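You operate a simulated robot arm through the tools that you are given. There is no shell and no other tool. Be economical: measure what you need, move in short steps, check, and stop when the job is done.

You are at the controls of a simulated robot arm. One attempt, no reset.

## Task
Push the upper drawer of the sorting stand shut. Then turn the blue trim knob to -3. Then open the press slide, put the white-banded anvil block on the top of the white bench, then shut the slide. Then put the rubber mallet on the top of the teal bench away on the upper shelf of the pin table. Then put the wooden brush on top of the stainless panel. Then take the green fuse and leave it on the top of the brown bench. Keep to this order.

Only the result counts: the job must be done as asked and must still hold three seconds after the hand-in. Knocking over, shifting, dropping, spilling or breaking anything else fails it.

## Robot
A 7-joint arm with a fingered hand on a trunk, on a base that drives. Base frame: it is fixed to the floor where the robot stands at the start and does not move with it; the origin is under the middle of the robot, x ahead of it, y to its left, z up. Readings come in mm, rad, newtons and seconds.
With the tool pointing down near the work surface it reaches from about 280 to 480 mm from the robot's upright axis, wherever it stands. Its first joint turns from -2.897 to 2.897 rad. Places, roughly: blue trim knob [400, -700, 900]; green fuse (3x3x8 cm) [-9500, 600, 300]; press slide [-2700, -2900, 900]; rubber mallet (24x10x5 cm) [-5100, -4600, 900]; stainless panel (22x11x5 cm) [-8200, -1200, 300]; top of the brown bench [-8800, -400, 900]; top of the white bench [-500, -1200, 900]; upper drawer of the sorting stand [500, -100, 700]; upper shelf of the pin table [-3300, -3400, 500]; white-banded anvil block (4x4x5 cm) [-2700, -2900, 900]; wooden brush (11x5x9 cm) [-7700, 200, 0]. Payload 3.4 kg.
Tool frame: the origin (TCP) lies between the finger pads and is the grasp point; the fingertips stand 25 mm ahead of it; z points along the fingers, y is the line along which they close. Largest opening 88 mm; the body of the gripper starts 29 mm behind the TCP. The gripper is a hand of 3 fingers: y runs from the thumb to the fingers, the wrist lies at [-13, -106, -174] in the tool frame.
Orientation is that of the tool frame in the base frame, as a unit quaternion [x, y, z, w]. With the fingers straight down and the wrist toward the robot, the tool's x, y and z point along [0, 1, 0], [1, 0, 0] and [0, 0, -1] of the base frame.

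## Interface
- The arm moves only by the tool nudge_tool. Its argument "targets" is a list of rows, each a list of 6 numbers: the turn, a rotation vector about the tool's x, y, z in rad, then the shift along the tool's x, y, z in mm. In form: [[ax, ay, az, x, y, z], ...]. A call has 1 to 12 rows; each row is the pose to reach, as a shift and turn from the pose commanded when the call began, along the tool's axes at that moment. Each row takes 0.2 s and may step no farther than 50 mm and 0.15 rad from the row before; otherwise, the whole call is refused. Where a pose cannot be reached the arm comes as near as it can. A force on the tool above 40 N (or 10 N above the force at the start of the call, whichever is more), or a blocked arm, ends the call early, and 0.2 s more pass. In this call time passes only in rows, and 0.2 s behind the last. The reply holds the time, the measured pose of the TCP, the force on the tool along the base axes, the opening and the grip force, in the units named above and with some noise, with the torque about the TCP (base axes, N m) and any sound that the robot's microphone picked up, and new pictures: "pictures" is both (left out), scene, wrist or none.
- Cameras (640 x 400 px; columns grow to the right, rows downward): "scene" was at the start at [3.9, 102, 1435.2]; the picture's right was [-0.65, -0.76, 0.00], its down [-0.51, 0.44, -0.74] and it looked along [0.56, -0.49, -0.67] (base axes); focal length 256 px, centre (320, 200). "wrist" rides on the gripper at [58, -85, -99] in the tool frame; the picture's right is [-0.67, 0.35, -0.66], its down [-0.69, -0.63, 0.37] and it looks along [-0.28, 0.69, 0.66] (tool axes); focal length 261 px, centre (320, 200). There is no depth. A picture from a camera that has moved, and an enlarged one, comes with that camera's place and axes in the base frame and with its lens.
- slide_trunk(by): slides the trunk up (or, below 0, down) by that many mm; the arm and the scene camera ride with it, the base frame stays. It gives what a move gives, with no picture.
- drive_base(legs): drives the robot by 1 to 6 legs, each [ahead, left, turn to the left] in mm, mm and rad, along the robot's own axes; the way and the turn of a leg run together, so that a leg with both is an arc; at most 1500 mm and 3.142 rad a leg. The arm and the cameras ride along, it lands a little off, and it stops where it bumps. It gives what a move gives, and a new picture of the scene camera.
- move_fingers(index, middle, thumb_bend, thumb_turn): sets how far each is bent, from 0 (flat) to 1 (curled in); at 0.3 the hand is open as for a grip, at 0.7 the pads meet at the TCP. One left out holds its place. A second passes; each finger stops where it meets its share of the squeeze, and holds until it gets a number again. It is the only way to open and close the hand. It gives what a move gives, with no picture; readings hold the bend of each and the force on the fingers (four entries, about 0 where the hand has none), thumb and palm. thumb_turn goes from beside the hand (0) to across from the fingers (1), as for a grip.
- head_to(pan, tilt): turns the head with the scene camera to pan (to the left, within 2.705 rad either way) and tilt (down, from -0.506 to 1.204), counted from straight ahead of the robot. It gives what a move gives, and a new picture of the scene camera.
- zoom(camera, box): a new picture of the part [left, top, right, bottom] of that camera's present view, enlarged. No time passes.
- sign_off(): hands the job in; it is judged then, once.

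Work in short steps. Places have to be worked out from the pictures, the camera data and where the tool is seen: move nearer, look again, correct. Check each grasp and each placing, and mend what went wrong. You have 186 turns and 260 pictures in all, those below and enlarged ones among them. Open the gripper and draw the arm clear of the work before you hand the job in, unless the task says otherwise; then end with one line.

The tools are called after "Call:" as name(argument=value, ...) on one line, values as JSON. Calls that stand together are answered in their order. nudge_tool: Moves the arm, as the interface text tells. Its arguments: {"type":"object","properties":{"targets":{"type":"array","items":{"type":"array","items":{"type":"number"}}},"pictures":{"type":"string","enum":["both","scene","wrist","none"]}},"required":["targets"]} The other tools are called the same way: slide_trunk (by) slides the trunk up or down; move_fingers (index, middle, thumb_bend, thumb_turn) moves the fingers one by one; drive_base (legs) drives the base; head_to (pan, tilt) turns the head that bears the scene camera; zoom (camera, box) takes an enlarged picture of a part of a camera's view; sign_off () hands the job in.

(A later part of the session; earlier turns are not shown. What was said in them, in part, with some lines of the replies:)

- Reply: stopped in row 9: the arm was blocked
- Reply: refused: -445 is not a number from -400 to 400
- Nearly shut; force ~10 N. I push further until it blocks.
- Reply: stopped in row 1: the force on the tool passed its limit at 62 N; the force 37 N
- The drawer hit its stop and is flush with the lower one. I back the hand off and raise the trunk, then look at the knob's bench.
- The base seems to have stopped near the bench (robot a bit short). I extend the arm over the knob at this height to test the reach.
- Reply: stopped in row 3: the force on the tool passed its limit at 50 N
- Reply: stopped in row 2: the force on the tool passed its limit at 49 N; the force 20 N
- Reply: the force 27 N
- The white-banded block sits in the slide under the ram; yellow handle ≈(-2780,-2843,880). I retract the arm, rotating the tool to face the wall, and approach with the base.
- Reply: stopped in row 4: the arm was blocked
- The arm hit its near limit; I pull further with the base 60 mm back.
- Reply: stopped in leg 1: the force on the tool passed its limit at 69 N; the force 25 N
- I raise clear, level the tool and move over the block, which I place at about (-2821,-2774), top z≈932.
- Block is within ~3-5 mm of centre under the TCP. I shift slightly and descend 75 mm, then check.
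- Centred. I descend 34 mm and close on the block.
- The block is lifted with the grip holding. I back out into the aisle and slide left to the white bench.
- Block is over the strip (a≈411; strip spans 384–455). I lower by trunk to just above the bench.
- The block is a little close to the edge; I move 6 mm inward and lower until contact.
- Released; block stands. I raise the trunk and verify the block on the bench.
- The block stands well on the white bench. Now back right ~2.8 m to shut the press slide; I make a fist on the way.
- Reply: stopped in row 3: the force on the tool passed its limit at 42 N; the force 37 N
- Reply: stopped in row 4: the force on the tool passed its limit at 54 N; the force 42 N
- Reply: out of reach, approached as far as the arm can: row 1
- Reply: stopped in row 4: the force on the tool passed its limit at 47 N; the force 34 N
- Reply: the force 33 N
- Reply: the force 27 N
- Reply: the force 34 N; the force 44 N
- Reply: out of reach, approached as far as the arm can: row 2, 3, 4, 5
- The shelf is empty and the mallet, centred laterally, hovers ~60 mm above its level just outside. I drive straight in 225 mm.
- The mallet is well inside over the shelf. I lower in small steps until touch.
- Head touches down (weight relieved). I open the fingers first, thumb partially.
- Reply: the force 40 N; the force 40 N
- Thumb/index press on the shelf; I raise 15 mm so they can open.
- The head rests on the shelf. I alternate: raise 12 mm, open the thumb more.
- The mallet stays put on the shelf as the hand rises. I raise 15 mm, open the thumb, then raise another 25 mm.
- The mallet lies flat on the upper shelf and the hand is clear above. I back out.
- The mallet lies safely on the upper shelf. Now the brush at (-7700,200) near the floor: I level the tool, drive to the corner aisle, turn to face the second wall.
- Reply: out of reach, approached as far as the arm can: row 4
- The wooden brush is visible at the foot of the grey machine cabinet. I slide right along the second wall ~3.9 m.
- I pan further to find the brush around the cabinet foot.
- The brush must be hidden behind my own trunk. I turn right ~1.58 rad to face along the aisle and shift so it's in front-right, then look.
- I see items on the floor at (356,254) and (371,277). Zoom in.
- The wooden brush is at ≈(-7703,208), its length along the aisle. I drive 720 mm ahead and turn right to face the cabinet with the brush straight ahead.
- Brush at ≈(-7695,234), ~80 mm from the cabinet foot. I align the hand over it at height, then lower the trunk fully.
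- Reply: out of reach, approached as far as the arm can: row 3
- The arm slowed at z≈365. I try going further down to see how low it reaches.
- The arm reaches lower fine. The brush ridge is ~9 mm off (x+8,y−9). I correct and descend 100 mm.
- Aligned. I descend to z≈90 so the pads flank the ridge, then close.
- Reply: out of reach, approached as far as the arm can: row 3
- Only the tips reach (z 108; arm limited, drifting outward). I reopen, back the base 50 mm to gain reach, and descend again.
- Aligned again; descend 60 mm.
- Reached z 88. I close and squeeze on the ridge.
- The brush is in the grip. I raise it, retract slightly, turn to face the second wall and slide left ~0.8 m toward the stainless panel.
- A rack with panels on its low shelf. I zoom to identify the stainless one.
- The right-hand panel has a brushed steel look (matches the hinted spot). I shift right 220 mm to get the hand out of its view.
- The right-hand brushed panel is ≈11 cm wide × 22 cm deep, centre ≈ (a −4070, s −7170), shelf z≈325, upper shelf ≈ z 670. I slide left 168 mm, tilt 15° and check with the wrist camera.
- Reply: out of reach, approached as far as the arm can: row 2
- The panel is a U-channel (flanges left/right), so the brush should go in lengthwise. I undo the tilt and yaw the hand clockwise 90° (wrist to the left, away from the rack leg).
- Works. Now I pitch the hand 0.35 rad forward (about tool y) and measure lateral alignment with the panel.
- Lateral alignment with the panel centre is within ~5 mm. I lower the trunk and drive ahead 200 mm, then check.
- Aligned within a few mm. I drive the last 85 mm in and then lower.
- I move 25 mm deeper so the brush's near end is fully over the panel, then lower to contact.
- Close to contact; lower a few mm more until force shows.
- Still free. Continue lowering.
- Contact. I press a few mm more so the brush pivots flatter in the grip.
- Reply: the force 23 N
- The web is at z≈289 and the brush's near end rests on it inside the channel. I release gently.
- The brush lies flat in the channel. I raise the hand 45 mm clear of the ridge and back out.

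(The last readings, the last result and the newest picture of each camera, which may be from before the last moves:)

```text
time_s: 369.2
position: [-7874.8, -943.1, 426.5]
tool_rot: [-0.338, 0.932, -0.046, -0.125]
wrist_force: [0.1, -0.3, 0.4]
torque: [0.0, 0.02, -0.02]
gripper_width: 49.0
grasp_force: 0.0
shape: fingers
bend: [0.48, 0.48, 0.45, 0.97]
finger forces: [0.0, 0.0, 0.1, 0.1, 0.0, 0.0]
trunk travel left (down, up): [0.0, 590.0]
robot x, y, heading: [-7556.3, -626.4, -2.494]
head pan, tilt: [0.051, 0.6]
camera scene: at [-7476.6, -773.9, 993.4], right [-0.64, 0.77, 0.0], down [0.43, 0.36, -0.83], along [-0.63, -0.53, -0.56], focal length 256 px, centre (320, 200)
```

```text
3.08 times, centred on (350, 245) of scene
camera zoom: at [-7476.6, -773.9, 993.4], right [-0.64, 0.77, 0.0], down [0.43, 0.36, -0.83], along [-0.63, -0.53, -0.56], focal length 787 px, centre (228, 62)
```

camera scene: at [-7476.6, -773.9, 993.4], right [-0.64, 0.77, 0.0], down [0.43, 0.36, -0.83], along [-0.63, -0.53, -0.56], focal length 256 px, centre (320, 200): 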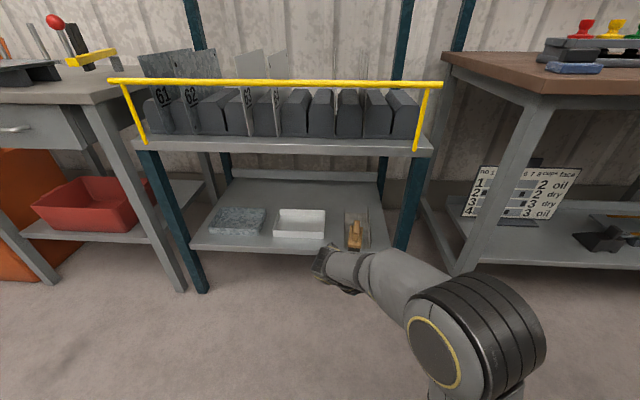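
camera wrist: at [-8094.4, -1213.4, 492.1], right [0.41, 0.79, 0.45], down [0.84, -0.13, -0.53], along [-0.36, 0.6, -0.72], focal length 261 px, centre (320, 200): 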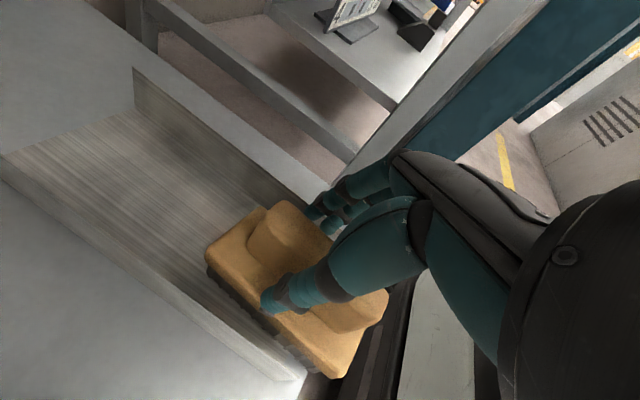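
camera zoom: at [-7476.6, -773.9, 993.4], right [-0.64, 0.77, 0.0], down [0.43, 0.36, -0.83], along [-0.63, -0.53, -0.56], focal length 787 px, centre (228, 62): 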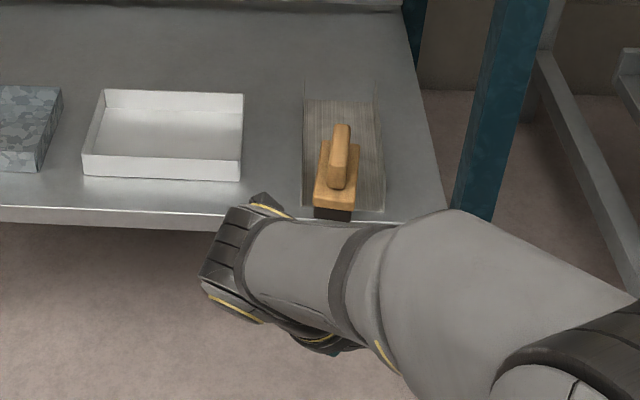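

The brush sits in the stainless panel. Next the green fuse: I raise the trunk, restore the tool to neutral, and drive right ~2.1 m along the wall.

Call:
slide_trunk(by=400)

Call:
nudge_tool(targets=[[0, -0.12, 0, 0, 0, 0], [0, -0.25, 0, 0, 0, 0]], pictures="none")

Call:
nudge_tool(targets=[[0, 0, -0.14, 0, 0, 0], [0, 0, -0.28, 0, 0, 0], [0, 0, -0.42, 0, 0, 0], [0, 0, -0.56, 0, 0, 0], [0, 0, -0.7, 0, 0, 0], [0, 0, -0.84, 0, 0, 0], [0, 0, -0.98, 0, 0, 0], [0, 0, -1.12, 0, 0, 0], [0, 0, -1.26, 0, 0, 0], [0, 0, -1.4, 0, 0, 0], [0, 0, -1.54, 0, 0, 0]], pictures="none")

Call:
drive_base(legs=[[0, -1450, 0], [0, -500, 0]])

Call:
head_to(pan=-0.1, tilt=0.6)

```text
time_s: 373.0
position: [-7873.8, -942.1, 825.9]
tool_rot: [-0.338, 0.932, -0.048, -0.125]
wrist_force: [0.8, -1.3, 0.9]
torque: [-0.03, -0.02, 0.01]
gripper_width: 48.7
grasp_force: 0.0
shape: fingers
bend: [0.48, 0.48, 0.45, 0.97]
finger forces: [0.0, 0.0, 0.1, 0.1, 0.0, 0.0]
trunk travel left (down, up): [-400.0, 190.0]
robot x, y, heading: [-7554.6, -625.7, -2.499]
head pan, tilt: [0.051, 0.6]
```

```text
time_s: 373.6
position: [-7875.2, -942.7, 827.2]
tool_rot: [-0.34, 0.94, -0.005, -0.008]
wrist_force: [-0.5, 0.2, 0.7]
torque: [0.01, -0.01, 0.04]
gripper_width: 49.0
grasp_force: 0.0
shape: fingers
bend: [0.48, 0.48, 0.45, 0.97]
finger forces: [0.0, 0.0, 0.0, 0.0, 0.0, 0.1]
trunk travel left (down, up): [-400.0, 190.0]
robot x, y, heading: [-7553.7, -627.5, -2.496]
head pan, tilt: [0.051, 0.6]
```

```text
time_s: 376.0
position: [-7874.4, -942.6, 826.0]
tool_rot: [0.899, -0.438, -0.002, 0.009]
wrist_force: [-0.2, -0.1, 0.0]
torque: [0.0, -0.01, 0.01]
gripper_width: 49.0
grasp_force: 0.0
shape: fingers
bend: [0.48, 0.48, 0.45, 0.97]
finger forces: [0.0, 0.1, 0.0, 0.0, 0.0, 0.0]
trunk travel left (down, up): [-400.0, 190.0]
robot x, y, heading: [-7553.1, -623.0, -2.495]
head pan, tilt: [0.051, 0.6]
```

```text
time_s: 385.7
position: [-9057.6, 580.9, 827.1]
tool_rot: [0.905, -0.426, -0.002, 0.009]
wrist_force: [-0.5, 0.0, 0.3]
torque: [0.0, 0.01, -0.03]
gripper_width: 48.8
grasp_force: 0.0
shape: fingers
bend: [0.48, 0.48, 0.45, 0.97]
finger forces: [0.0, 0.1, 0.0, 0.0, 0.1, 0.1]
trunk travel left (down, up): [-400.0, 190.0]
robot x, y, heading: [-8748.6, 904.5, -2.466]
head pan, tilt: [0.051, 0.6]
camera scene: at [-8664.6, 759.8, 1393.4], right [-0.66, 0.75, 0.0], down [0.42, 0.37, -0.83], along [-0.62, -0.55, -0.56], focal length 256 px, centre (320, 200)
```

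scene: 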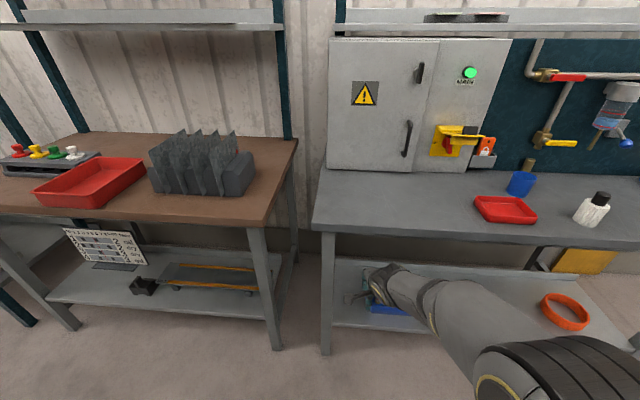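

```text
time_s: 386.4
position: [-9057.1, 580.3, 826.3]
tool_rot: [0.905, -0.426, -0.003, 0.01]
wrist_force: [0.4, 1.1, 0.7]
torque: [0.02, 0.01, -0.03]
gripper_width: 48.7
grasp_force: 0.0
shape: fingers
bend: [0.48, 0.48, 0.45, 0.97]
finger forces: [0.0, 0.1, 0.0, 0.0, 0.0, 0.1]
trunk travel left (down, up): [-400.0, 190.0]
robot x, y, heading: [-8744.3, 906.4, -2.464]
head pan, tilt: [-0.099, 0.6]
camera scene: at [-8672.5, 770.3, 1393.4], right [-0.54, 0.84, 0.0], down [0.47, 0.31, -0.83], along [-0.69, -0.45, -0.56], focal length 256 px, centre (320, 200)
```

scene: 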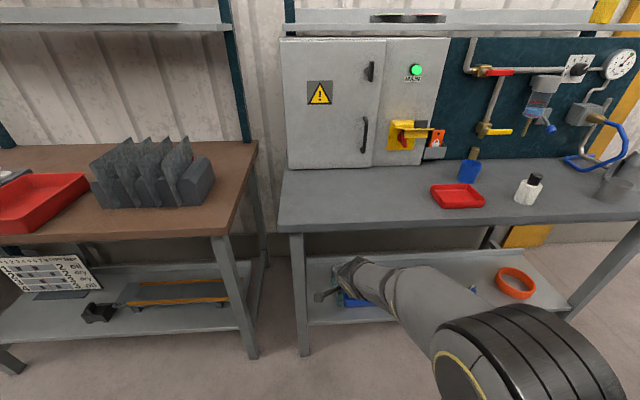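

The blue item on the low shelf is behind my arm. I drive right 420 mm and look left-down to view the fuse.

Call:
drive_base(legs=[[0, -420, -0.03]])

Call:
head_to(pan=0.25, tilt=0.75)

Call:
zoom(camera="scene", box=[180, 180, 420, 340])

```text
time_s: 389.1
position: [-9326.7, 922.1, 827.2]
tool_rot: [0.901, -0.434, -0.002, 0.01]
wrist_force: [-0.2, -0.8, -0.3]
torque: [0.02, 0.02, 0.0]
gripper_width: 49.0
grasp_force: 0.1
shape: fingers
bend: [0.48, 0.48, 0.45, 0.97]
finger forces: [0.0, 0.1, 0.1, 0.1, 0.0, 0.0]
trunk travel left (down, up): [-400.0, 190.0]
robot x, y, heading: [-9009.9, 1241.8, -2.487]
head pan, tilt: [-0.099, 0.6]
camera scene: at [-8938.1, 1104.1, 1393.4], right [-0.53, 0.85, 0.0], down [0.48, 0.3, -0.83], along [-0.7, -0.44, -0.56], focal length 256 px, centre (320, 200)
```

scene: 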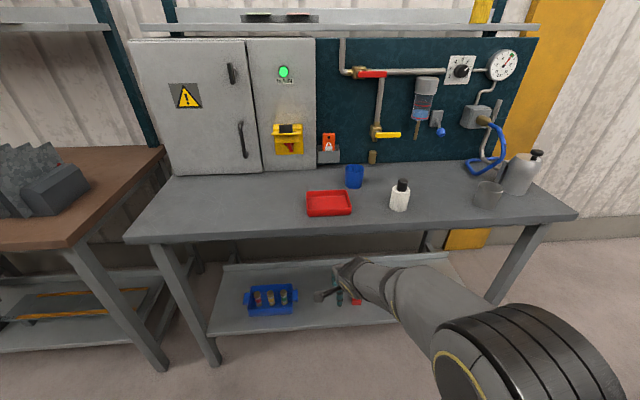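

```text
time_s: 389.9
position: [-9326.2, 921.5, 825.3]
tool_rot: [0.901, -0.434, -0.002, 0.009]
wrist_force: [-0.2, -0.2, -0.5]
torque: [0.02, -0.01, 0.0]
gripper_width: 48.9
grasp_force: 0.0
shape: fingers
bend: [0.48, 0.48, 0.45, 0.97]
finger forces: [0.0, 0.0, 0.0, 0.0, 0.0, 0.1]
trunk travel left (down, up): [-400.0, 190.0]
robot x, y, heading: [-9007.4, 1241.4, -2.486]
head pan, tilt: [0.25, 0.75]
camera scene: at [-8914.3, 1085.6, 1380.6], right [-0.79, 0.62, 0.0], down [0.42, 0.54, -0.73], along [-0.45, -0.58, -0.68], focal length 256 px, centre (320, 200)
```

scene: 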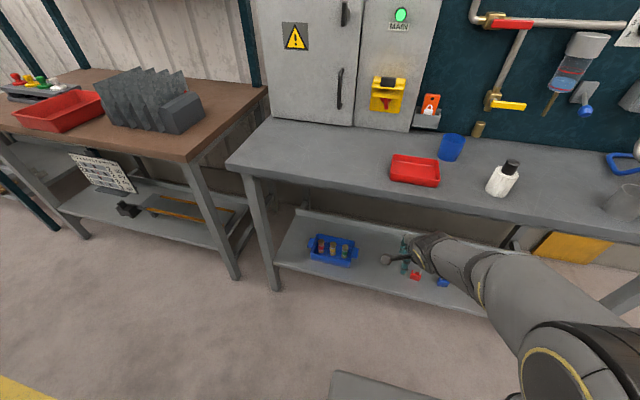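

```text
2.50 times, centred on (300, 260) of scene
camera zoom: at [-8914.3, 1085.6, 1380.6], right [-0.79, 0.62, 0.0], down [0.42, 0.54, -0.73], along [-0.45, -0.58, -0.68], focal length 639 px, centre (370, 50)
```

zoom: 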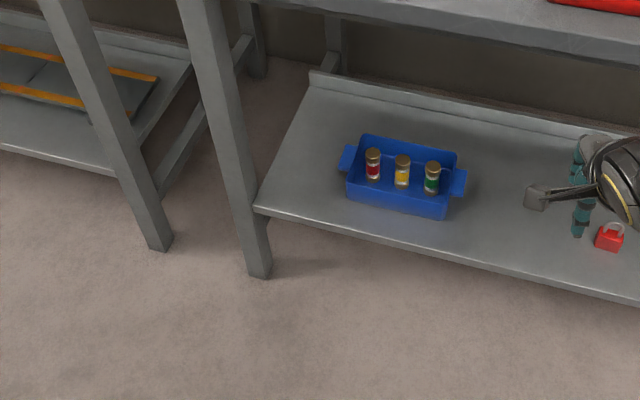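

Blue bin with three standing fuses; green is the rightmost. I lower the trunk 250 mm for a parallax view.

Call:
slide_trunk(by=-300)

Call:
zoom(camera="scene", box=[220, 120, 460, 280])

```text
time_s: 392.9
position: [-9326.2, 921.9, 526.4]
tool_rot: [0.901, -0.433, -0.002, 0.01]
wrist_force: [-0.7, -0.4, 0.5]
torque: [0.01, 0.0, -0.02]
gripper_width: 48.8
grasp_force: 0.0
shape: fingers
bend: [0.48, 0.48, 0.45, 0.97]
finger forces: [0.1, 0.0, 0.1, 0.0, 0.0, 0.0]
trunk travel left (down, up): [-100.0, 490.0]
robot x, y, heading: [-9007.0, 1242.3, -2.485]
head pan, tilt: [0.25, 0.75]
```

```text
2.50 times, centred on (340, 200) of scene
camera zoom: at [-8914.2, 1085.6, 1080.6], right [-0.79, 0.62, 0.0], down [0.42, 0.54, -0.73], along [-0.45, -0.58, -0.68], focal length 639 px, centre (270, 200)
```

zoom: 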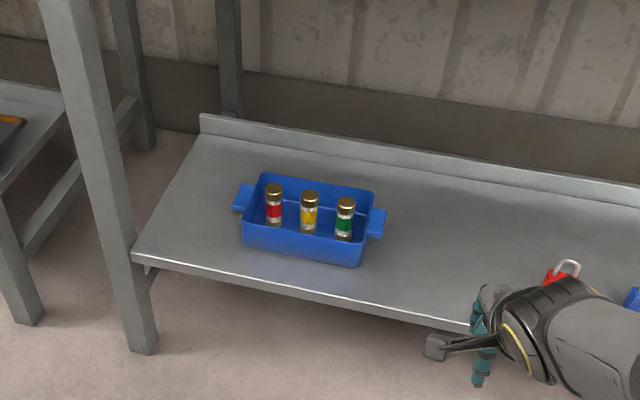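

Fuse top at ≈(-9471,567,382); bench underside ~840 leaves ample room for a vertical hand. I drive left 192 mm and ahead 240 mm.

Call:
drive_base(legs=[[0, 192, -0.01], [240, 0, 0]])

Call:
nudge_tool(targets=[[0, 0, 0, 0, 0, 0]], pictures="wrist")

```text
time_s: 395.9
position: [-9411.8, 624.0, 527.3]
tool_rot: [0.898, -0.441, -0.004, 0.009]
wrist_force: [0.2, -1.2, 0.0]
torque: [0.02, -0.02, 0.0]
gripper_width: 48.7
grasp_force: 0.1
shape: fingers
bend: [0.48, 0.48, 0.45, 0.97]
finger forces: [0.1, 0.1, 0.0, 0.1, 0.0, 0.0]
trunk travel left (down, up): [-100.0, 490.0]
robot x, y, heading: [-9091.9, 937.0, -2.501]
head pan, tilt: [0.25, 0.75]
camera scene: at [-8997.9, 782.8, 1080.6], right [-0.78, 0.63, 0.0], down [0.43, 0.53, -0.73], along [-0.46, -0.57, -0.68], focal length 256 px, centre (320, 200)
```

scene: 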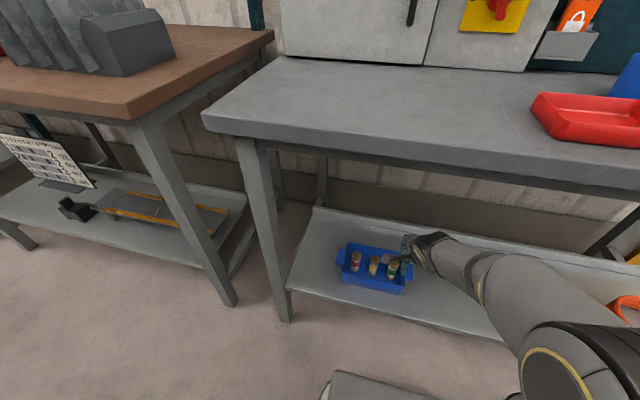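

```text
time_s: 396.3
position: [-9412.1, 624.1, 525.7]
tool_rot: [0.898, -0.44, -0.003, 0.01]
wrist_force: [-0.1, -0.5, -1.3]
torque: [0.02, 0.0, -0.02]
gripper_width: 49.0
grasp_force: 0.0
shape: fingers
bend: [0.48, 0.48, 0.45, 0.97]
finger forces: [0.0, 0.1, 0.0, 0.0, 0.0, 0.0]
trunk travel left (down, up): [-100.0, 490.0]
robot x, y, heading: [-9092.5, 940.9, -2.501]
head pan, tilt: [0.25, 0.75]
camera wrist: at [-9308.0, 631.5, 623.9], right [-0.68, 0.33, 0.66], down [0.07, 0.92, -0.38], along [-0.73, -0.21, -0.65], focal length 261 px, centre (320, 200)
```

wrist: 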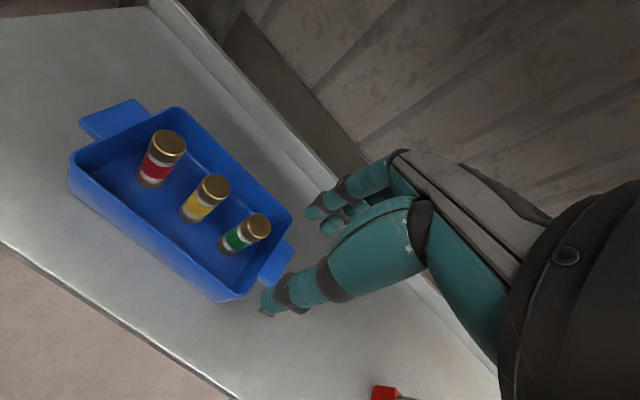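

Wrist ray agrees: fuse at ≈(-9469,572). I move +77 mm ahead, 6 mm sideways, and descend 90 mm, then recheck.

Call:
nudge_tool(targets=[[0, 0, 0, 3, 38, 0], [0, 0, 0, 6, 77, 0], [0, 0, 0, 6, 77, 45], [0, 0, 0, 6, 77, 85]], pictures="both")

```text
time_s: 397.3
position: [-9469.1, 573.2, 443.6]
tool_rot: [0.898, -0.441, -0.003, 0.009]
wrist_force: [0.4, -0.7, -0.1]
torque: [0.02, -0.03, -0.03]
gripper_width: 49.1
grasp_force: 0.2
shape: fingers
bend: [0.48, 0.48, 0.45, 0.97]
finger forces: [0.0, 0.0, 0.0, 0.0, 0.0, 0.1]
trunk travel left (down, up): [-100.0, 490.0]
robot x, y, heading: [-9086.1, 939.1, -2.5]
head pan, tilt: [0.25, 0.75]
camera scene: at [-8997.9, 782.9, 1080.6], right [-0.78, 0.63, 0.0], down [0.43, 0.53, -0.73], along [-0.46, -0.57, -0.68], focal length 256 px, centre (320, 200)
camera wrist: at [-9365.1, 580.2, 540.8], right [-0.68, 0.33, 0.66], down [0.07, 0.92, -0.38], along [-0.73, -0.21, -0.65], focal length 261 px, centre (320, 200)
```

scene: 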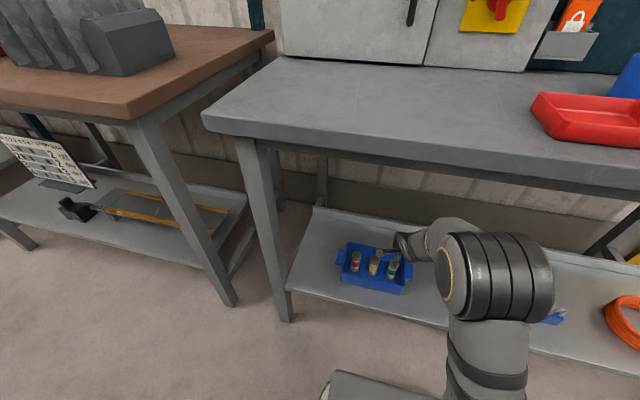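
wrist: 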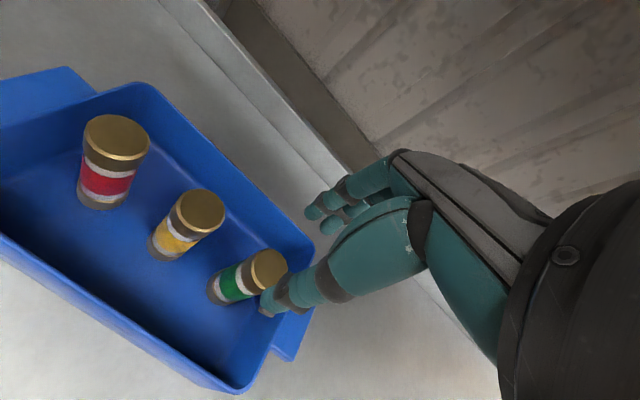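

Centred over the green fuse. I descend 66 mm and close.

Call:
nudge_tool(targets=[[0, 0, 0, 0, 0, 22], [0, 0, 0, 0, 0, 44], [0, 0, 0, 0, 0, 66]], pictures="wrist")

Call:
move_fingers(index=0.62, middle=0.62, thumb_bend=0.6)

Call:
nudge_tool(targets=[[0, 0, 0, 0, 0, 0]], pictures="wrist")

```text
time_s: 398.1
position: [-9471.1, 570.6, 377.3]
tool_rot: [0.898, -0.44, -0.003, 0.01]
wrist_force: [-0.2, 0.0, -0.9]
torque: [-0.01, -0.02, -0.01]
gripper_width: 48.9
grasp_force: 0.0
shape: fingers
bend: [0.48, 0.48, 0.45, 0.97]
finger forces: [0.1, 0.1, 0.0, 0.1, 0.1, 0.1]
trunk travel left (down, up): [-100.0, 490.0]
robot x, y, heading: [-9088.0, 937.6, -2.5]
head pan, tilt: [0.25, 0.75]
camera wrist: at [-9367.2, 577.6, 475.3], right [-0.68, 0.33, 0.66], down [0.07, 0.92, -0.38], along [-0.73, -0.21, -0.65], focal length 261 px, centre (320, 200)
```

wrist: 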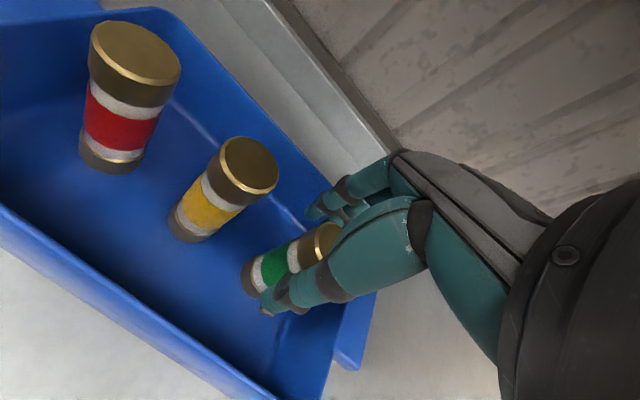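

```text
time_s: 399.1
position: [-9470.6, 570.8, 377.5]
tool_rot: [0.897, -0.441, -0.002, 0.009]
wrist_force: [0.2, 0.3, 0.2]
torque: [-0.01, -0.02, 0.03]
gripper_width: 20.7
grasp_force: 1.5
shape: fingers
bend: [0.61, 0.61, 0.58, 0.97]
finger forces: [0.4, 0.9, 0.1, 0.0, 1.2, 0.0]
trunk travel left (down, up): [-100.0, 490.0]
robot x, y, heading: [-9088.0, 939.8, -2.497]
head pan, tilt: [0.25, 0.75]
```

```text
time_s: 399.5
position: [-9471.6, 570.0, 376.9]
tool_rot: [0.898, -0.441, -0.003, 0.009]
wrist_force: [-0.7, -0.2, -0.5]
torque: [0.03, -0.01, -0.01]
gripper_width: 20.7
grasp_force: 1.0
shape: fingers
bend: [0.61, 0.61, 0.58, 0.97]
finger forces: [0.4, 0.8, 0.0, 0.0, 1.4, 0.1]
trunk travel left (down, up): [-100.0, 490.0]
robot x, y, heading: [-9091.8, 942.6, -2.501]
head pan, tilt: [0.25, 0.75]
camera wrist: at [-9367.3, 577.6, 475.6], right [-0.68, 0.33, 0.66], down [0.07, 0.92, -0.38], along [-0.73, -0.21, -0.65], focal length 261 px, centre (320, 200)
```

wrist: 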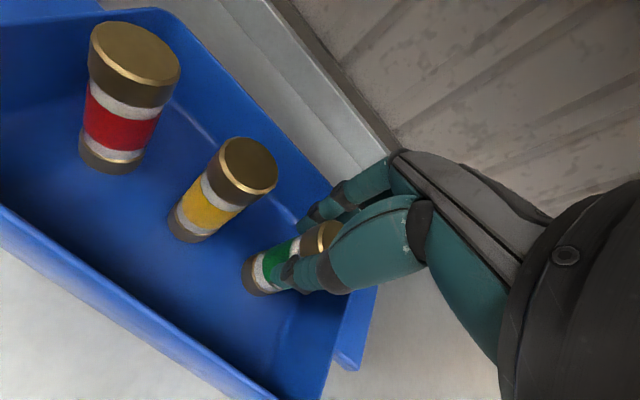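

Gentle balanced contact on the green fuse. I tighten moderately and lift with the arm 120 mm.

Call:
move_fingers(index=0.7, middle=0.7, thumb_bend=0.68)

Call:
nudge_tool(targets=[[0, 0, 0, 0, 0, -20], [0, 0, 0, 0, 0, -50], [0, 0, 0, 0, 0, -85], [0, 0, 0, 0, 0, -120]], pictures="wrist")

```text
time_s: 400.5
position: [-9471.5, 571.1, 377.4]
tool_rot: [0.898, -0.441, -0.002, 0.009]
wrist_force: [-0.4, 0.2, 1.2]
torque: [0.0, 0.0, -0.01]
gripper_width: 17.9
grasp_force: 7.2
shape: fingers
bend: [0.64, 0.65, 0.59, 0.96]
finger forces: [3.1, 4.5, 0.0, 0.0, 7.4, 0.0]
trunk travel left (down, up): [-100.0, 490.0]
robot x, y, heading: [-9090.0, 939.4, -2.499]
head pan, tilt: [0.25, 0.75]
```

```text
time_s: 401.5
position: [-9469.0, 571.7, 498.6]
tool_rot: [0.897, -0.441, -0.002, 0.008]
wrist_force: [1.2, -0.2, -1.2]
torque: [0.01, 0.01, 0.0]
gripper_width: 17.6
grasp_force: 6.9
shape: fingers
bend: [0.64, 0.65, 0.59, 0.96]
finger forces: [3.1, 4.8, 0.0, 0.1, 7.3, 0.0]
trunk travel left (down, up): [-100.0, 490.0]
robot x, y, heading: [-9091.0, 939.8, -2.503]
head pan, tilt: [0.25, 0.75]
camera wrist: at [-9364.8, 579.4, 595.8], right [-0.68, 0.33, 0.66], down [0.07, 0.92, -0.38], along [-0.73, -0.21, -0.65], focal length 261 px, centre (320, 200)
```

wrist: 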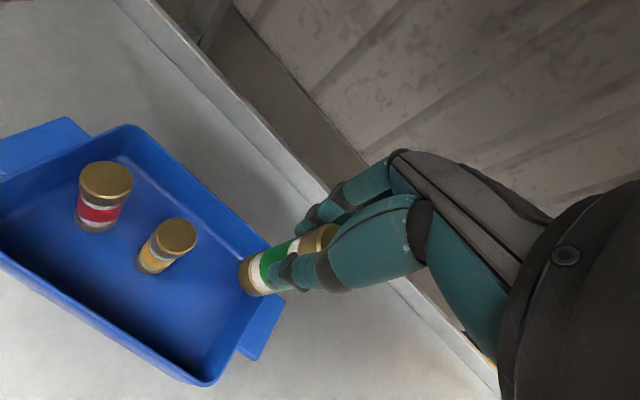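

The green fuse is held. I back out, raise the trunk and drive left toward the brown bench.

Call:
drive_base(legs=[[-330, 0, 0]])

Call:
slide_trunk(by=400)

Call:
slide_trunk(by=90)

Call:
drive_base(legs=[[0, 900, 0]])

Call:
head_to(pan=0.0, tilt=0.7)

```text
time_s: 403.6
position: [-9204.2, 767.4, 497.9]
tool_rot: [0.899, -0.438, -0.003, 0.01]
wrist_force: [-0.1, 0.1, -1.0]
torque: [-0.02, -0.01, 0.01]
gripper_width: 17.7
grasp_force: 7.5
shape: fingers
bend: [0.64, 0.65, 0.59, 0.96]
finger forces: [3.1, 4.8, 0.0, 0.1, 7.3, 0.0]
trunk travel left (down, up): [-100.0, 490.0]
robot x, y, heading: [-8824.8, 1138.5, -2.496]
head pan, tilt: [0.25, 0.75]
camera scene: at [-8735.0, 980.5, 1080.5], right [-0.78, 0.62, 0.0], down [0.42, 0.53, -0.73], along [-0.46, -0.57, -0.68], focal length 256 px, centre (320, 200)
```

scene: 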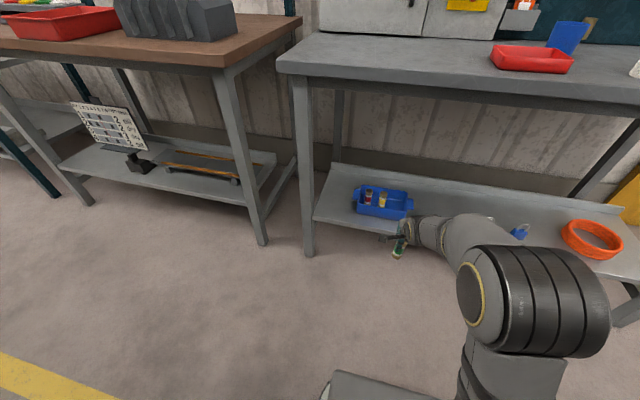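

```text
time_s: 407.5
position: [-9204.2, 766.5, 897.9]
tool_rot: [0.899, -0.438, -0.003, 0.009]
wrist_force: [-0.3, -0.7, -0.9]
torque: [0.01, 0.0, 0.02]
gripper_width: 17.5
grasp_force: 7.2
shape: fingers
bend: [0.64, 0.65, 0.59, 0.96]
finger forces: [3.1, 4.7, 0.0, 0.0, 7.2, 0.0]
trunk travel left (down, up): [-500.0, 90.0]
robot x, y, heading: [-8825.2, 1138.1, -2.492]
head pan, tilt: [0.25, 0.75]
```

```text
time_s: 408.7
position: [-9203.9, 766.1, 987.2]
tool_rot: [0.899, -0.438, -0.002, 0.008]
wrist_force: [0.2, -0.4, -0.8]
torque: [-0.04, 0.02, -0.01]
gripper_width: 17.7
grasp_force: 7.9
shape: fingers
bend: [0.64, 0.65, 0.59, 0.96]
finger forces: [3.2, 4.8, 0.0, 0.0, 7.2, 0.1]
trunk travel left (down, up): [-590.0, 0.0]
robot x, y, heading: [-8827.4, 1136.9, -2.493]
head pan, tilt: [0.25, 0.75]
```

```text
time_s: 413.6
position: [-8641.1, 18.6, 988.4]
tool_rot: [0.898, -0.44, -0.003, 0.01]
wrist_force: [0.4, 0.4, -0.9]
torque: [0.01, -0.01, 0.02]
gripper_width: 17.2
grasp_force: 7.3
shape: fingers
bend: [0.64, 0.65, 0.59, 0.96]
finger forces: [3.1, 4.7, 0.1, 0.0, 7.2, 0.1]
trunk travel left (down, up): [-590.0, 0.0]
robot x, y, heading: [-8261.5, 382.4, -2.501]
head pan, tilt: [0.25, 0.75]
camera scene: at [-8170.4, 228.4, 1570.5], right [-0.78, 0.63, 0.0], down [0.43, 0.53, -0.73], along [-0.46, -0.57, -0.68], focal length 256 px, centre (320, 200)
```

scene: 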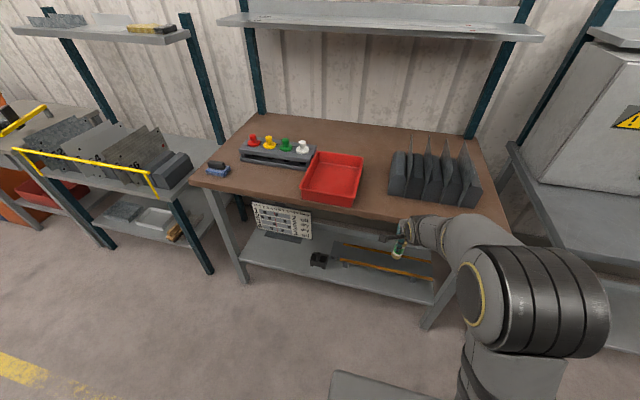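

```text
time_s: 414.4
position: [-8641.5, 17.9, 988.5]
tool_rot: [0.898, -0.441, -0.003, 0.009]
wrist_force: [-0.5, -0.1, -0.5]
torque: [-0.03, 0.01, -0.04]
gripper_width: 17.6
grasp_force: 7.4
shape: fingers
bend: [0.64, 0.65, 0.59, 0.96]
finger forces: [3.1, 4.6, 0.0, 0.0, 7.2, 0.0]
trunk travel left (down, up): [-590.0, 0.0]
robot x, y, heading: [-8261.7, 388.4, -2.499]
head pan, tilt: [0.0, 0.7]
camera scene: at [-8186.5, 242.2, 1574.8], right [-0.6, 0.8, 0.0], down [0.52, 0.39, -0.76], along [-0.61, -0.46, -0.64], focal length 256 px, centre (320, 200)
```

scene: 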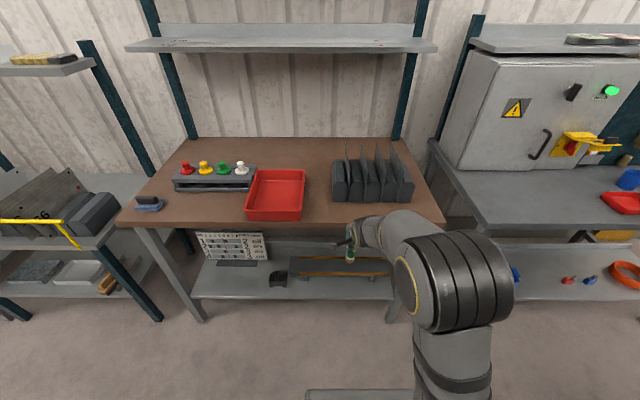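

Free spot on the brown bench: the front-left area before the lamp block, ≈(a −4740, s −7085). I raise the arm 90 mm, drive left 545 mm, then look with the wrist camera.

Call:
nudge_tool(targets=[[0, 0, 0, 0, -20, -30], [0, 0, 0, 0, -40, -60], [0, 0, 0, 0, -60, -90]], pictures="none")

Call:
drive_base(legs=[[0, 545, 0], [180, 0, 0]])

Call:
nudge_tool(targets=[[0, 0, 0, 0, 0, 0]], pictures="wrist")

```text
time_s: 415.2
position: [-8591.0, 54.5, 1075.9]
tool_rot: [0.898, -0.441, -0.003, 0.009]
wrist_force: [0.5, 0.4, -1.2]
torque: [0.0, 0.01, 0.01]
gripper_width: 17.1
grasp_force: 7.3
shape: fingers
bend: [0.64, 0.65, 0.59, 0.96]
finger forces: [3.2, 4.8, 0.0, 0.0, 7.2, 0.0]
trunk travel left (down, up): [-590.0, 0.0]
robot x, y, heading: [-8259.3, 382.3, -2.502]
head pan, tilt: [0.0, 0.7]
```

```text
time_s: 419.5
position: [-8405.2, -496.9, 1076.1]
tool_rot: [0.9, -0.436, -0.002, 0.008]
wrist_force: [-0.1, 0.0, -0.1]
torque: [0.01, -0.02, 0.01]
gripper_width: 17.4
grasp_force: 7.8
shape: fingers
bend: [0.64, 0.65, 0.59, 0.96]
finger forces: [3.1, 4.8, 0.0, 0.0, 7.2, 0.0]
trunk travel left (down, up): [-590.0, 0.0]
robot x, y, heading: [-8078.2, -162.9, -2.492]
head pan, tilt: [0.0, 0.7]
camera scene: at [-8002.4, -304.1, 1574.8], right [-0.61, 0.79, 0.0], down [0.51, 0.39, -0.76], along [-0.61, -0.46, -0.64], focal length 256 px, centre (320, 200)
```

scene: 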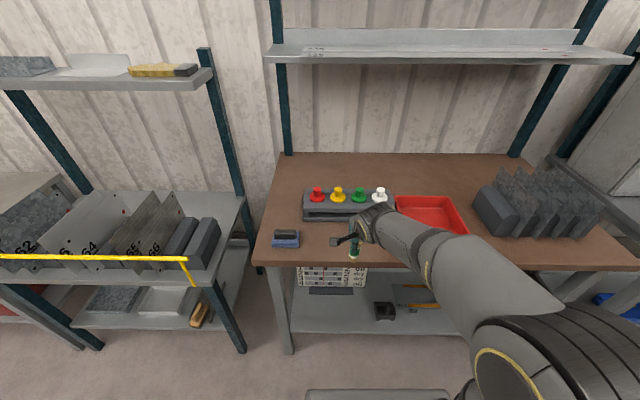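

```text
time_s: 419.9
position: [-8403.5, -497.0, 1075.1]
tool_rot: [0.9, -0.436, -0.002, 0.009]
wrist_force: [0.5, -0.3, -0.3]
torque: [-0.03, 0.04, 0.04]
gripper_width: 17.3
grasp_force: 7.6
shape: fingers
bend: [0.64, 0.65, 0.59, 0.96]
finger forces: [3.1, 4.7, 0.0, 0.2, 7.2, 0.0]
trunk travel left (down, up): [-590.0, 0.0]
robot x, y, heading: [-8080.3, -162.9, -2.493]
head pan, tilt: [0.0, 0.7]
camera wrist: at [-8300.4, -488.2, 1173.4], right [-0.68, 0.32, 0.66], down [0.06, 0.92, -0.38], along [-0.73, -0.22, -0.65], focal length 261 px, centre (320, 200)
```

wrist: 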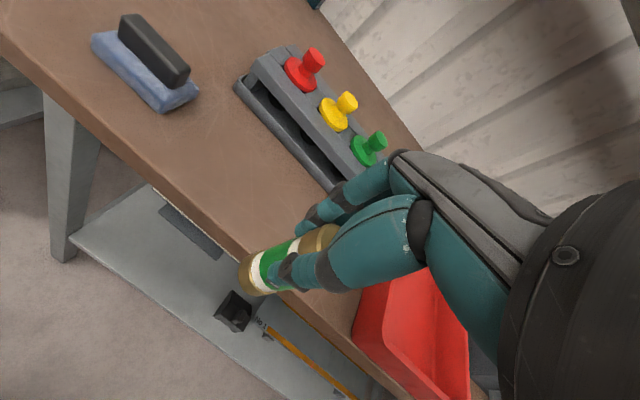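

Space is free between eraser and red tray. I move in ~143 mm (base 93, arm 50) and lower the trunk 75 mm.

Call:
drive_base(legs=[[93, 0, 0]])

Call:
nudge_tool(targets=[[0, 0, 0, 0, 25, 0], [0, 0, 0, 0, 50, 0]], pictures="none")

Call:
slide_trunk(by=-75)

Call:
nudge_tool(targets=[[0, 0, 0, 0, 0, 0]], pictures="both")

```text
time_s: 421.0
position: [-8480.7, -554.4, 1074.5]
tool_rot: [0.9, -0.436, -0.003, 0.009]
wrist_force: [-0.8, -0.4, -1.4]
torque: [-0.02, 0.01, -0.02]
gripper_width: 17.0
grasp_force: 7.3
shape: fingers
bend: [0.64, 0.65, 0.59, 0.96]
finger forces: [3.2, 4.8, 0.0, 0.0, 7.1, 0.0]
trunk travel left (down, up): [-590.0, 0.0]
robot x, y, heading: [-8155.5, -220.7, -2.489]
head pan, tilt: [0.0, 0.7]
camera scene: at [-8078.9, -362.5, 1574.8], right [-0.61, 0.79, 0.0], down [0.51, 0.39, -0.76], along [-0.61, -0.46, -0.64], focal length 256 px, centre (320, 200)
```

scene: 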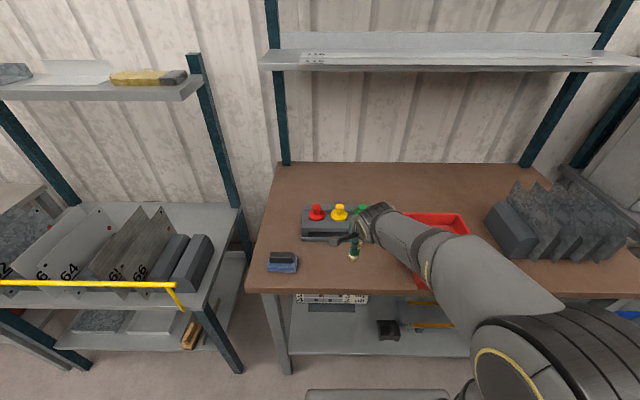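

```text
time_s: 421.6
position: [-8521.6, -586.6, 1076.2]
tool_rot: [0.9, -0.436, -0.001, 0.01]
wrist_force: [0.2, 0.2, 0.1]
torque: [0.02, 0.03, 0.0]
gripper_width: 17.0
grasp_force: 7.7
shape: fingers
bend: [0.65, 0.65, 0.59, 0.96]
finger forces: [3.1, 4.8, 0.1, 0.0, 7.2, 0.1]
trunk travel left (down, up): [-590.0, 0.0]
robot x, y, heading: [-8152.0, -216.4, -2.491]
head pan, tilt: [0.0, 0.7]
```

```text
time_s: 422.7
position: [-8519.8, -585.7, 1000.3]
tool_rot: [0.9, -0.437, -0.003, 0.009]
wrist_force: [1.1, -0.4, -1.3]
torque: [-0.03, 0.0, -0.01]
gripper_width: 17.1
grasp_force: 7.8
shape: fingers
bend: [0.65, 0.65, 0.59, 0.96]
finger forces: [3.2, 4.9, 0.1, 0.0, 7.3, 0.1]
trunk travel left (down, up): [-515.0, 75.0]
robot x, y, heading: [-8152.5, -220.1, -2.491]
head pan, tilt: [0.0, 0.7]
```

```text
time_s: 423.1
position: [-8519.3, -585.1, 1000.7]
tool_rot: [0.9, -0.436, -0.004, 0.009]
wrist_force: [-0.2, 1.3, 0.0]
torque: [0.01, 0.02, 0.01]
gripper_width: 17.1
grasp_force: 7.5
shape: fingers
bend: [0.65, 0.65, 0.59, 0.96]
finger forces: [3.1, 4.8, 0.0, 0.1, 7.2, 0.1]
trunk travel left (down, up): [-515.0, 75.0]
robot x, y, heading: [-8154.2, -217.0, -2.486]
head pan, tilt: [0.0, 0.7]
camera scene: at [-8077.6, -361.6, 1499.8], right [-0.61, 0.79, 0.0], down [0.51, 0.39, -0.76], along [-0.61, -0.46, -0.64], focal length 256 px, centre (320, 200)
camera wrist: at [-8416.7, -577.6, 1098.6], right [-0.68, 0.32, 0.66], down [0.07, 0.92, -0.38], along [-0.73, -0.22, -0.65], focal length 261 px, centre (320, 200)
```

scene: 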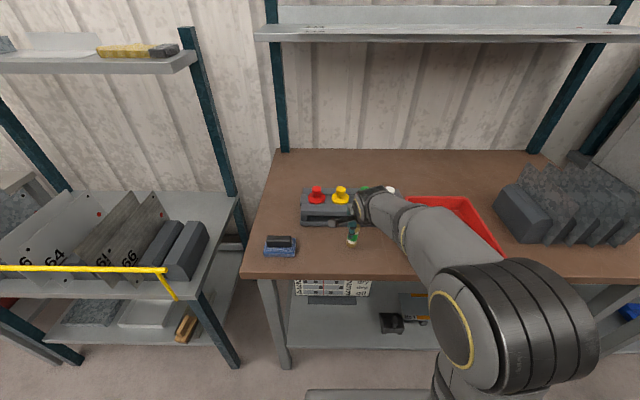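
wrist: 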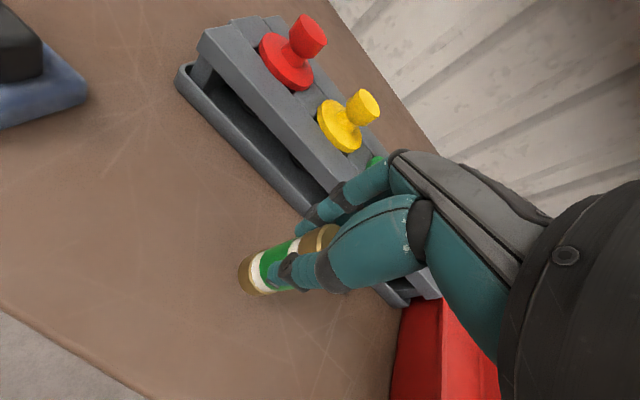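

Clear of everything by ~50 mm. I lower step by step until the fuse base touches.

Call:
nudge_tool(targets=[[0, 0, 0, 0, 0, 7], [0, 0, 0, 0, 0, 13], [0, 0, 0, 0, 0, 18], [0, 0, 0, 0, 0, 23]], pictures="wrist")

Call:
zoom(camera="scene", box=[300, 170, 420, 280])

```text
time_s: 424.1
position: [-8521.8, -586.4, 977.8]
tool_rot: [0.9, -0.436, -0.003, 0.008]
wrist_force: [0.1, -0.9, -0.8]
torque: [-0.01, 0.0, 0.02]
gripper_width: 17.1
grasp_force: 7.2
shape: fingers
bend: [0.65, 0.65, 0.59, 0.96]
finger forces: [3.1, 4.8, 0.0, 0.0, 7.2, 0.0]
trunk travel left (down, up): [-515.0, 75.0]
robot x, y, heading: [-8156.1, -219.3, -2.493]
head pan, tilt: [0.0, 0.7]
camera wrist: at [-8417.7, -578.1, 1075.2], right [-0.68, 0.32, 0.66], down [0.07, 0.92, -0.38], along [-0.73, -0.22, -0.65], focal length 261 px, centre (320, 200)
```

wrist: 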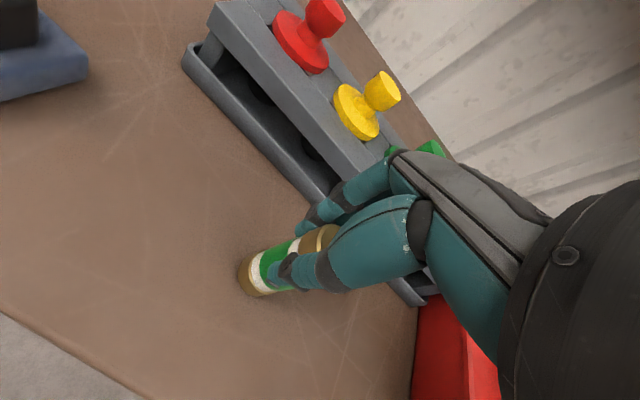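

```text
3.64 times, centred on (360, 225) of scene
camera zoom: at [-8077.7, -361.6, 1499.8], right [-0.61, 0.79, 0.0], down [0.51, 0.39, -0.76], along [-0.61, -0.46, -0.64], focal length 930 px, centre (174, 109)
```

zoom: 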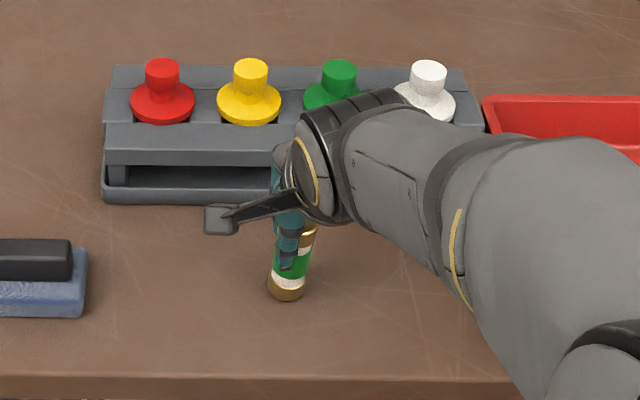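

Not in contact yet; continue down.

Call:
nudge_tool(targets=[[0, 0, 0, 0, 0, 5], [0, 0, 0, 0, 0, 9], [0, 0, 0, 0, 0, 13], [0, 0, 0, 0, 0, 17]], pictures="wrist")

Call:
zoom(camera="scene", box=[300, 170, 420, 280])

```text
time_s: 425.1
position: [-8519.8, -587.5, 962.0]
tool_rot: [0.9, -0.436, -0.002, 0.011]
wrist_force: [-2.0, -3.2, 18.8]
torque: [-0.08, 0.04, 0.02]
gripper_width: 15.4
grasp_force: 10.4
shape: fingers
bend: [0.65, 0.64, 0.61, 0.95]
finger forces: [5.2, 8.4, 0.0, 0.0, 8.0, 0.1]
trunk travel left (down, up): [-515.0, 75.0]
robot x, y, heading: [-8154.9, -219.3, -2.491]
head pan, tilt: [0.0, 0.7]
camera wrist: at [-8416.4, -578.1, 1060.3], right [-0.68, 0.32, 0.66], down [0.06, 0.92, -0.38], along [-0.73, -0.22, -0.65], focal length 261 px, centre (320, 200)
```

wrist: 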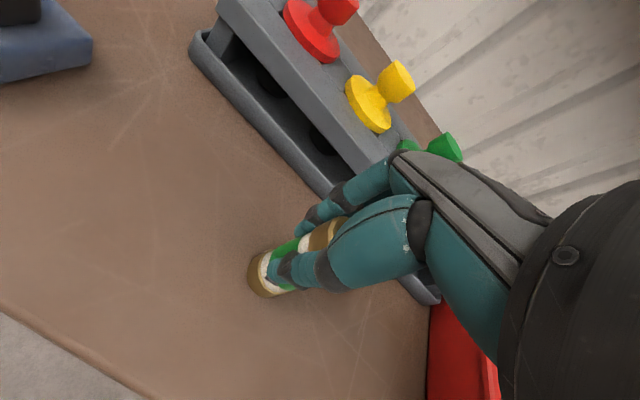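

```text
3.64 times, centred on (360, 225) of scene
camera zoom: at [-8076.5, -360.6, 1500.0], right [-0.61, 0.79, 0.0], down [0.51, 0.39, -0.77], along [-0.61, -0.46, -0.64], focal length 930 px, centre (174, 109)
```

zoom: 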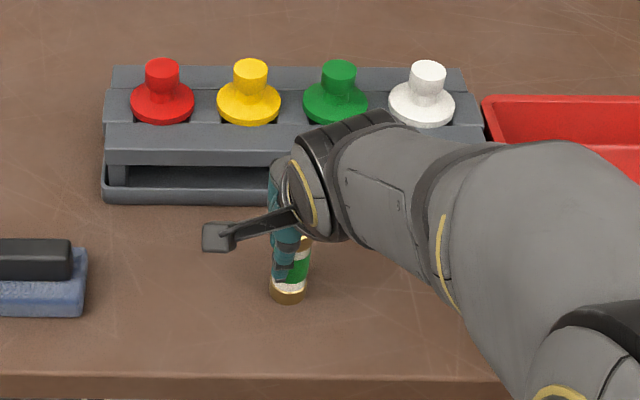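

Touchdown. I relieve the pressure by 2 mm and open evenly.

Call:
nudge_tool(targets=[[0, 0, 0, 0, 0, -1]], pictures="none")

Call:
move_fingers(index=0.6, middle=0.6, thumb_bend=0.56)

Call:
move_fingers(index=0.45, middle=0.45, thumb_bend=0.42)

Call:
nudge_tool(targets=[[0, 0, 0, 0, 0, 0]], pictures="wrist")

```text
time_s: 425.5
position: [-8521.4, -586.5, 961.9]
tool_rot: [0.9, -0.436, -0.002, 0.011]
wrist_force: [-2.3, -5.5, 17.1]
torque: [-0.1, 0.11, 0.01]
gripper_width: 15.8
grasp_force: 10.6
shape: fingers
bend: [0.65, 0.64, 0.62, 0.95]
finger forces: [5.7, 8.3, 0.1, 0.1, 7.7, 0.0]
trunk travel left (down, up): [-515.0, 75.0]
robot x, y, heading: [-8152.3, -218.0, -2.487]
head pan, tilt: [0.0, 0.7]
```

```text
time_s: 426.5
position: [-8519.6, -585.1, 962.2]
tool_rot: [0.9, -0.437, -0.003, 0.01]
wrist_force: [-0.3, -0.1, -0.4]
torque: [-0.02, 0.05, 0.02]
gripper_width: 23.9
grasp_force: 0.1
shape: fingers
bend: [0.6, 0.6, 0.56, 0.97]
finger forces: [0.1, 0.1, 0.0, 0.0, 0.1, 0.0]
trunk travel left (down, up): [-515.0, 75.0]
robot x, y, heading: [-8155.4, -215.4, -2.491]
head pan, tilt: [0.0, 0.7]
```

```text
time_s: 427.5
position: [-8520.0, -586.6, 962.7]
tool_rot: [0.9, -0.436, -0.003, 0.009]
wrist_force: [0.1, 0.0, 0.6]
torque: [-0.01, 0.03, 0.0]
gripper_width: 55.4
grasp_force: 0.1
shape: fingers
bend: [0.45, 0.45, 0.42, 0.97]
finger forces: [0.0, 0.0, 0.0, 0.0, 0.0, 0.1]
trunk travel left (down, up): [-515.0, 75.0]
robot x, y, heading: [-8152.9, -222.8, -2.488]
head pan, tilt: [0.0, 0.7]
```

```text
time_s: 427.9
position: [-8520.3, -585.0, 961.6]
tool_rot: [0.9, -0.436, -0.002, 0.009]
wrist_force: [-0.1, -0.9, 0.0]
torque: [0.06, 0.01, -0.01]
gripper_width: 55.5
grasp_force: 0.1
shape: fingers
bend: [0.45, 0.45, 0.42, 0.97]
finger forces: [0.0, 0.0, 0.0, 0.0, 0.0, 0.1]
trunk travel left (down, up): [-515.0, 75.0]
robot x, y, heading: [-8156.0, -219.3, -2.489]
head pan, tilt: [0.0, 0.7]
camera wrist: at [-8416.9, -578.0, 1059.7], right [-0.68, 0.32, 0.66], down [0.07, 0.92, -0.38], along [-0.73, -0.22, -0.65], focal length 261 px, centre (320, 200)
```

wrist: 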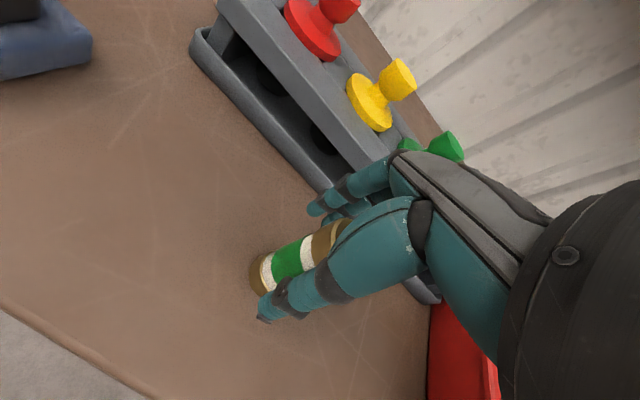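

The fuse stands upright, free of the fingers. I raise straight up, back away and check.

Call:
nudge_tool(targets=[[0, 0, 0, 0, 0, -30], [0, 0, 0, 0, 0, -70], [0, 0, 0, 0, 0, -110]], pictures="none")

Call:
drive_base(legs=[[-300, 0, 0]])

Call:
zoom(camera="scene", box=[240, 150, 440, 290])

Call:
zoom(camera="scene", box=[120, 250, 260, 350])

```text
time_s: 428.7
position: [-8519.6, -585.1, 1071.5]
tool_rot: [0.9, -0.437, -0.002, 0.009]
wrist_force: [0.4, 0.5, -0.6]
torque: [-0.01, 0.02, 0.04]
gripper_width: 55.6
grasp_force: 0.0
shape: fingers
bend: [0.45, 0.45, 0.42, 0.97]
finger forces: [0.1, 0.0, 0.0, 0.1, 0.0, 0.0]
trunk travel left (down, up): [-515.0, 75.0]
robot x, y, heading: [-8155.6, -219.9, -2.491]
head pan, tilt: [0.0, 0.7]
```

```text
time_s: 430.8
position: [-8281.9, -406.3, 1071.5]
tool_rot: [0.902, -0.433, -0.002, 0.01]
wrist_force: [-0.6, 0.2, 0.2]
torque: [0.01, -0.01, 0.01]
gripper_width: 55.5
grasp_force: 0.1
shape: fingers
bend: [0.45, 0.45, 0.42, 0.97]
finger forces: [0.0, 0.0, 0.0, 0.0, 0.1, 0.0]
trunk travel left (down, up): [-515.0, 75.0]
robot x, y, heading: [-7918.0, -41.4, -2.484]
head pan, tilt: [0.0, 0.7]
camera scene: at [-7841.6, -180.3, 1499.8], right [-0.61, 0.79, 0.0], down [0.51, 0.39, -0.77], along [-0.6, -0.47, -0.64], focal length 256 px, centre (320, 200)
```

scene: 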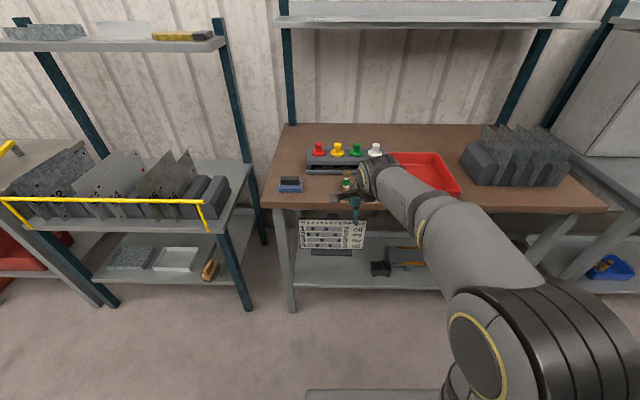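

```text
2.86 times, centred on (340, 220) of scene
camera zoom: at [-7841.6, -180.3, 1499.8], right [-0.61, 0.79, 0.0], down [0.51, 0.39, -0.77], along [-0.6, -0.47, -0.64], focal length 731 px, centre (263, 143)
```

zoom: 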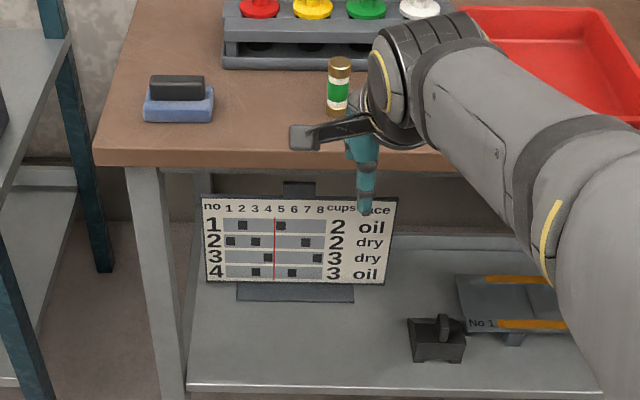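

```text
4.00 times, centred on (190, 300) of scene
camera zoom: at [-7841.6, -180.3, 1499.8], right [-0.61, 0.79, 0.0], down [0.51, 0.39, -0.77], along [-0.6, -0.47, -0.64], focal length 1023 px, centre (840, -200)
```

zoom: 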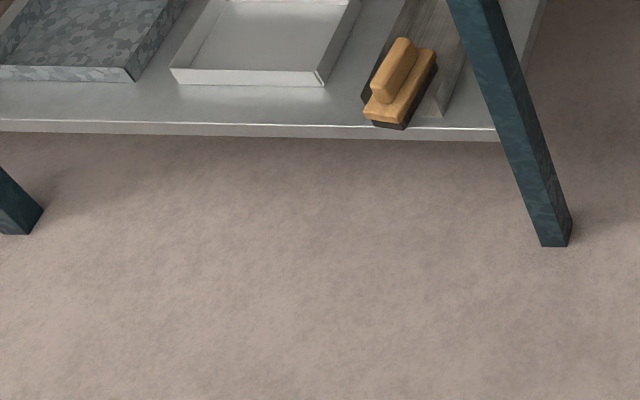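

All steps show as done: the fuse is upright on the brown bench, the brush is in the stainless panel, and the hand is open and clear. I hand in.

Call:
sign_off()

```text
The job is handed in.
```

I carried out all six steps in the order given and handed the job in. The drawer is shut, the knob is on -3, the white-banded block is on the white bench with the press slide shut again, the mallet is on the pin table's upper shelf, the brush lies in the stainless panel with its near end slightly past the panel's front edge, and the green fuse stands on the brown bench.
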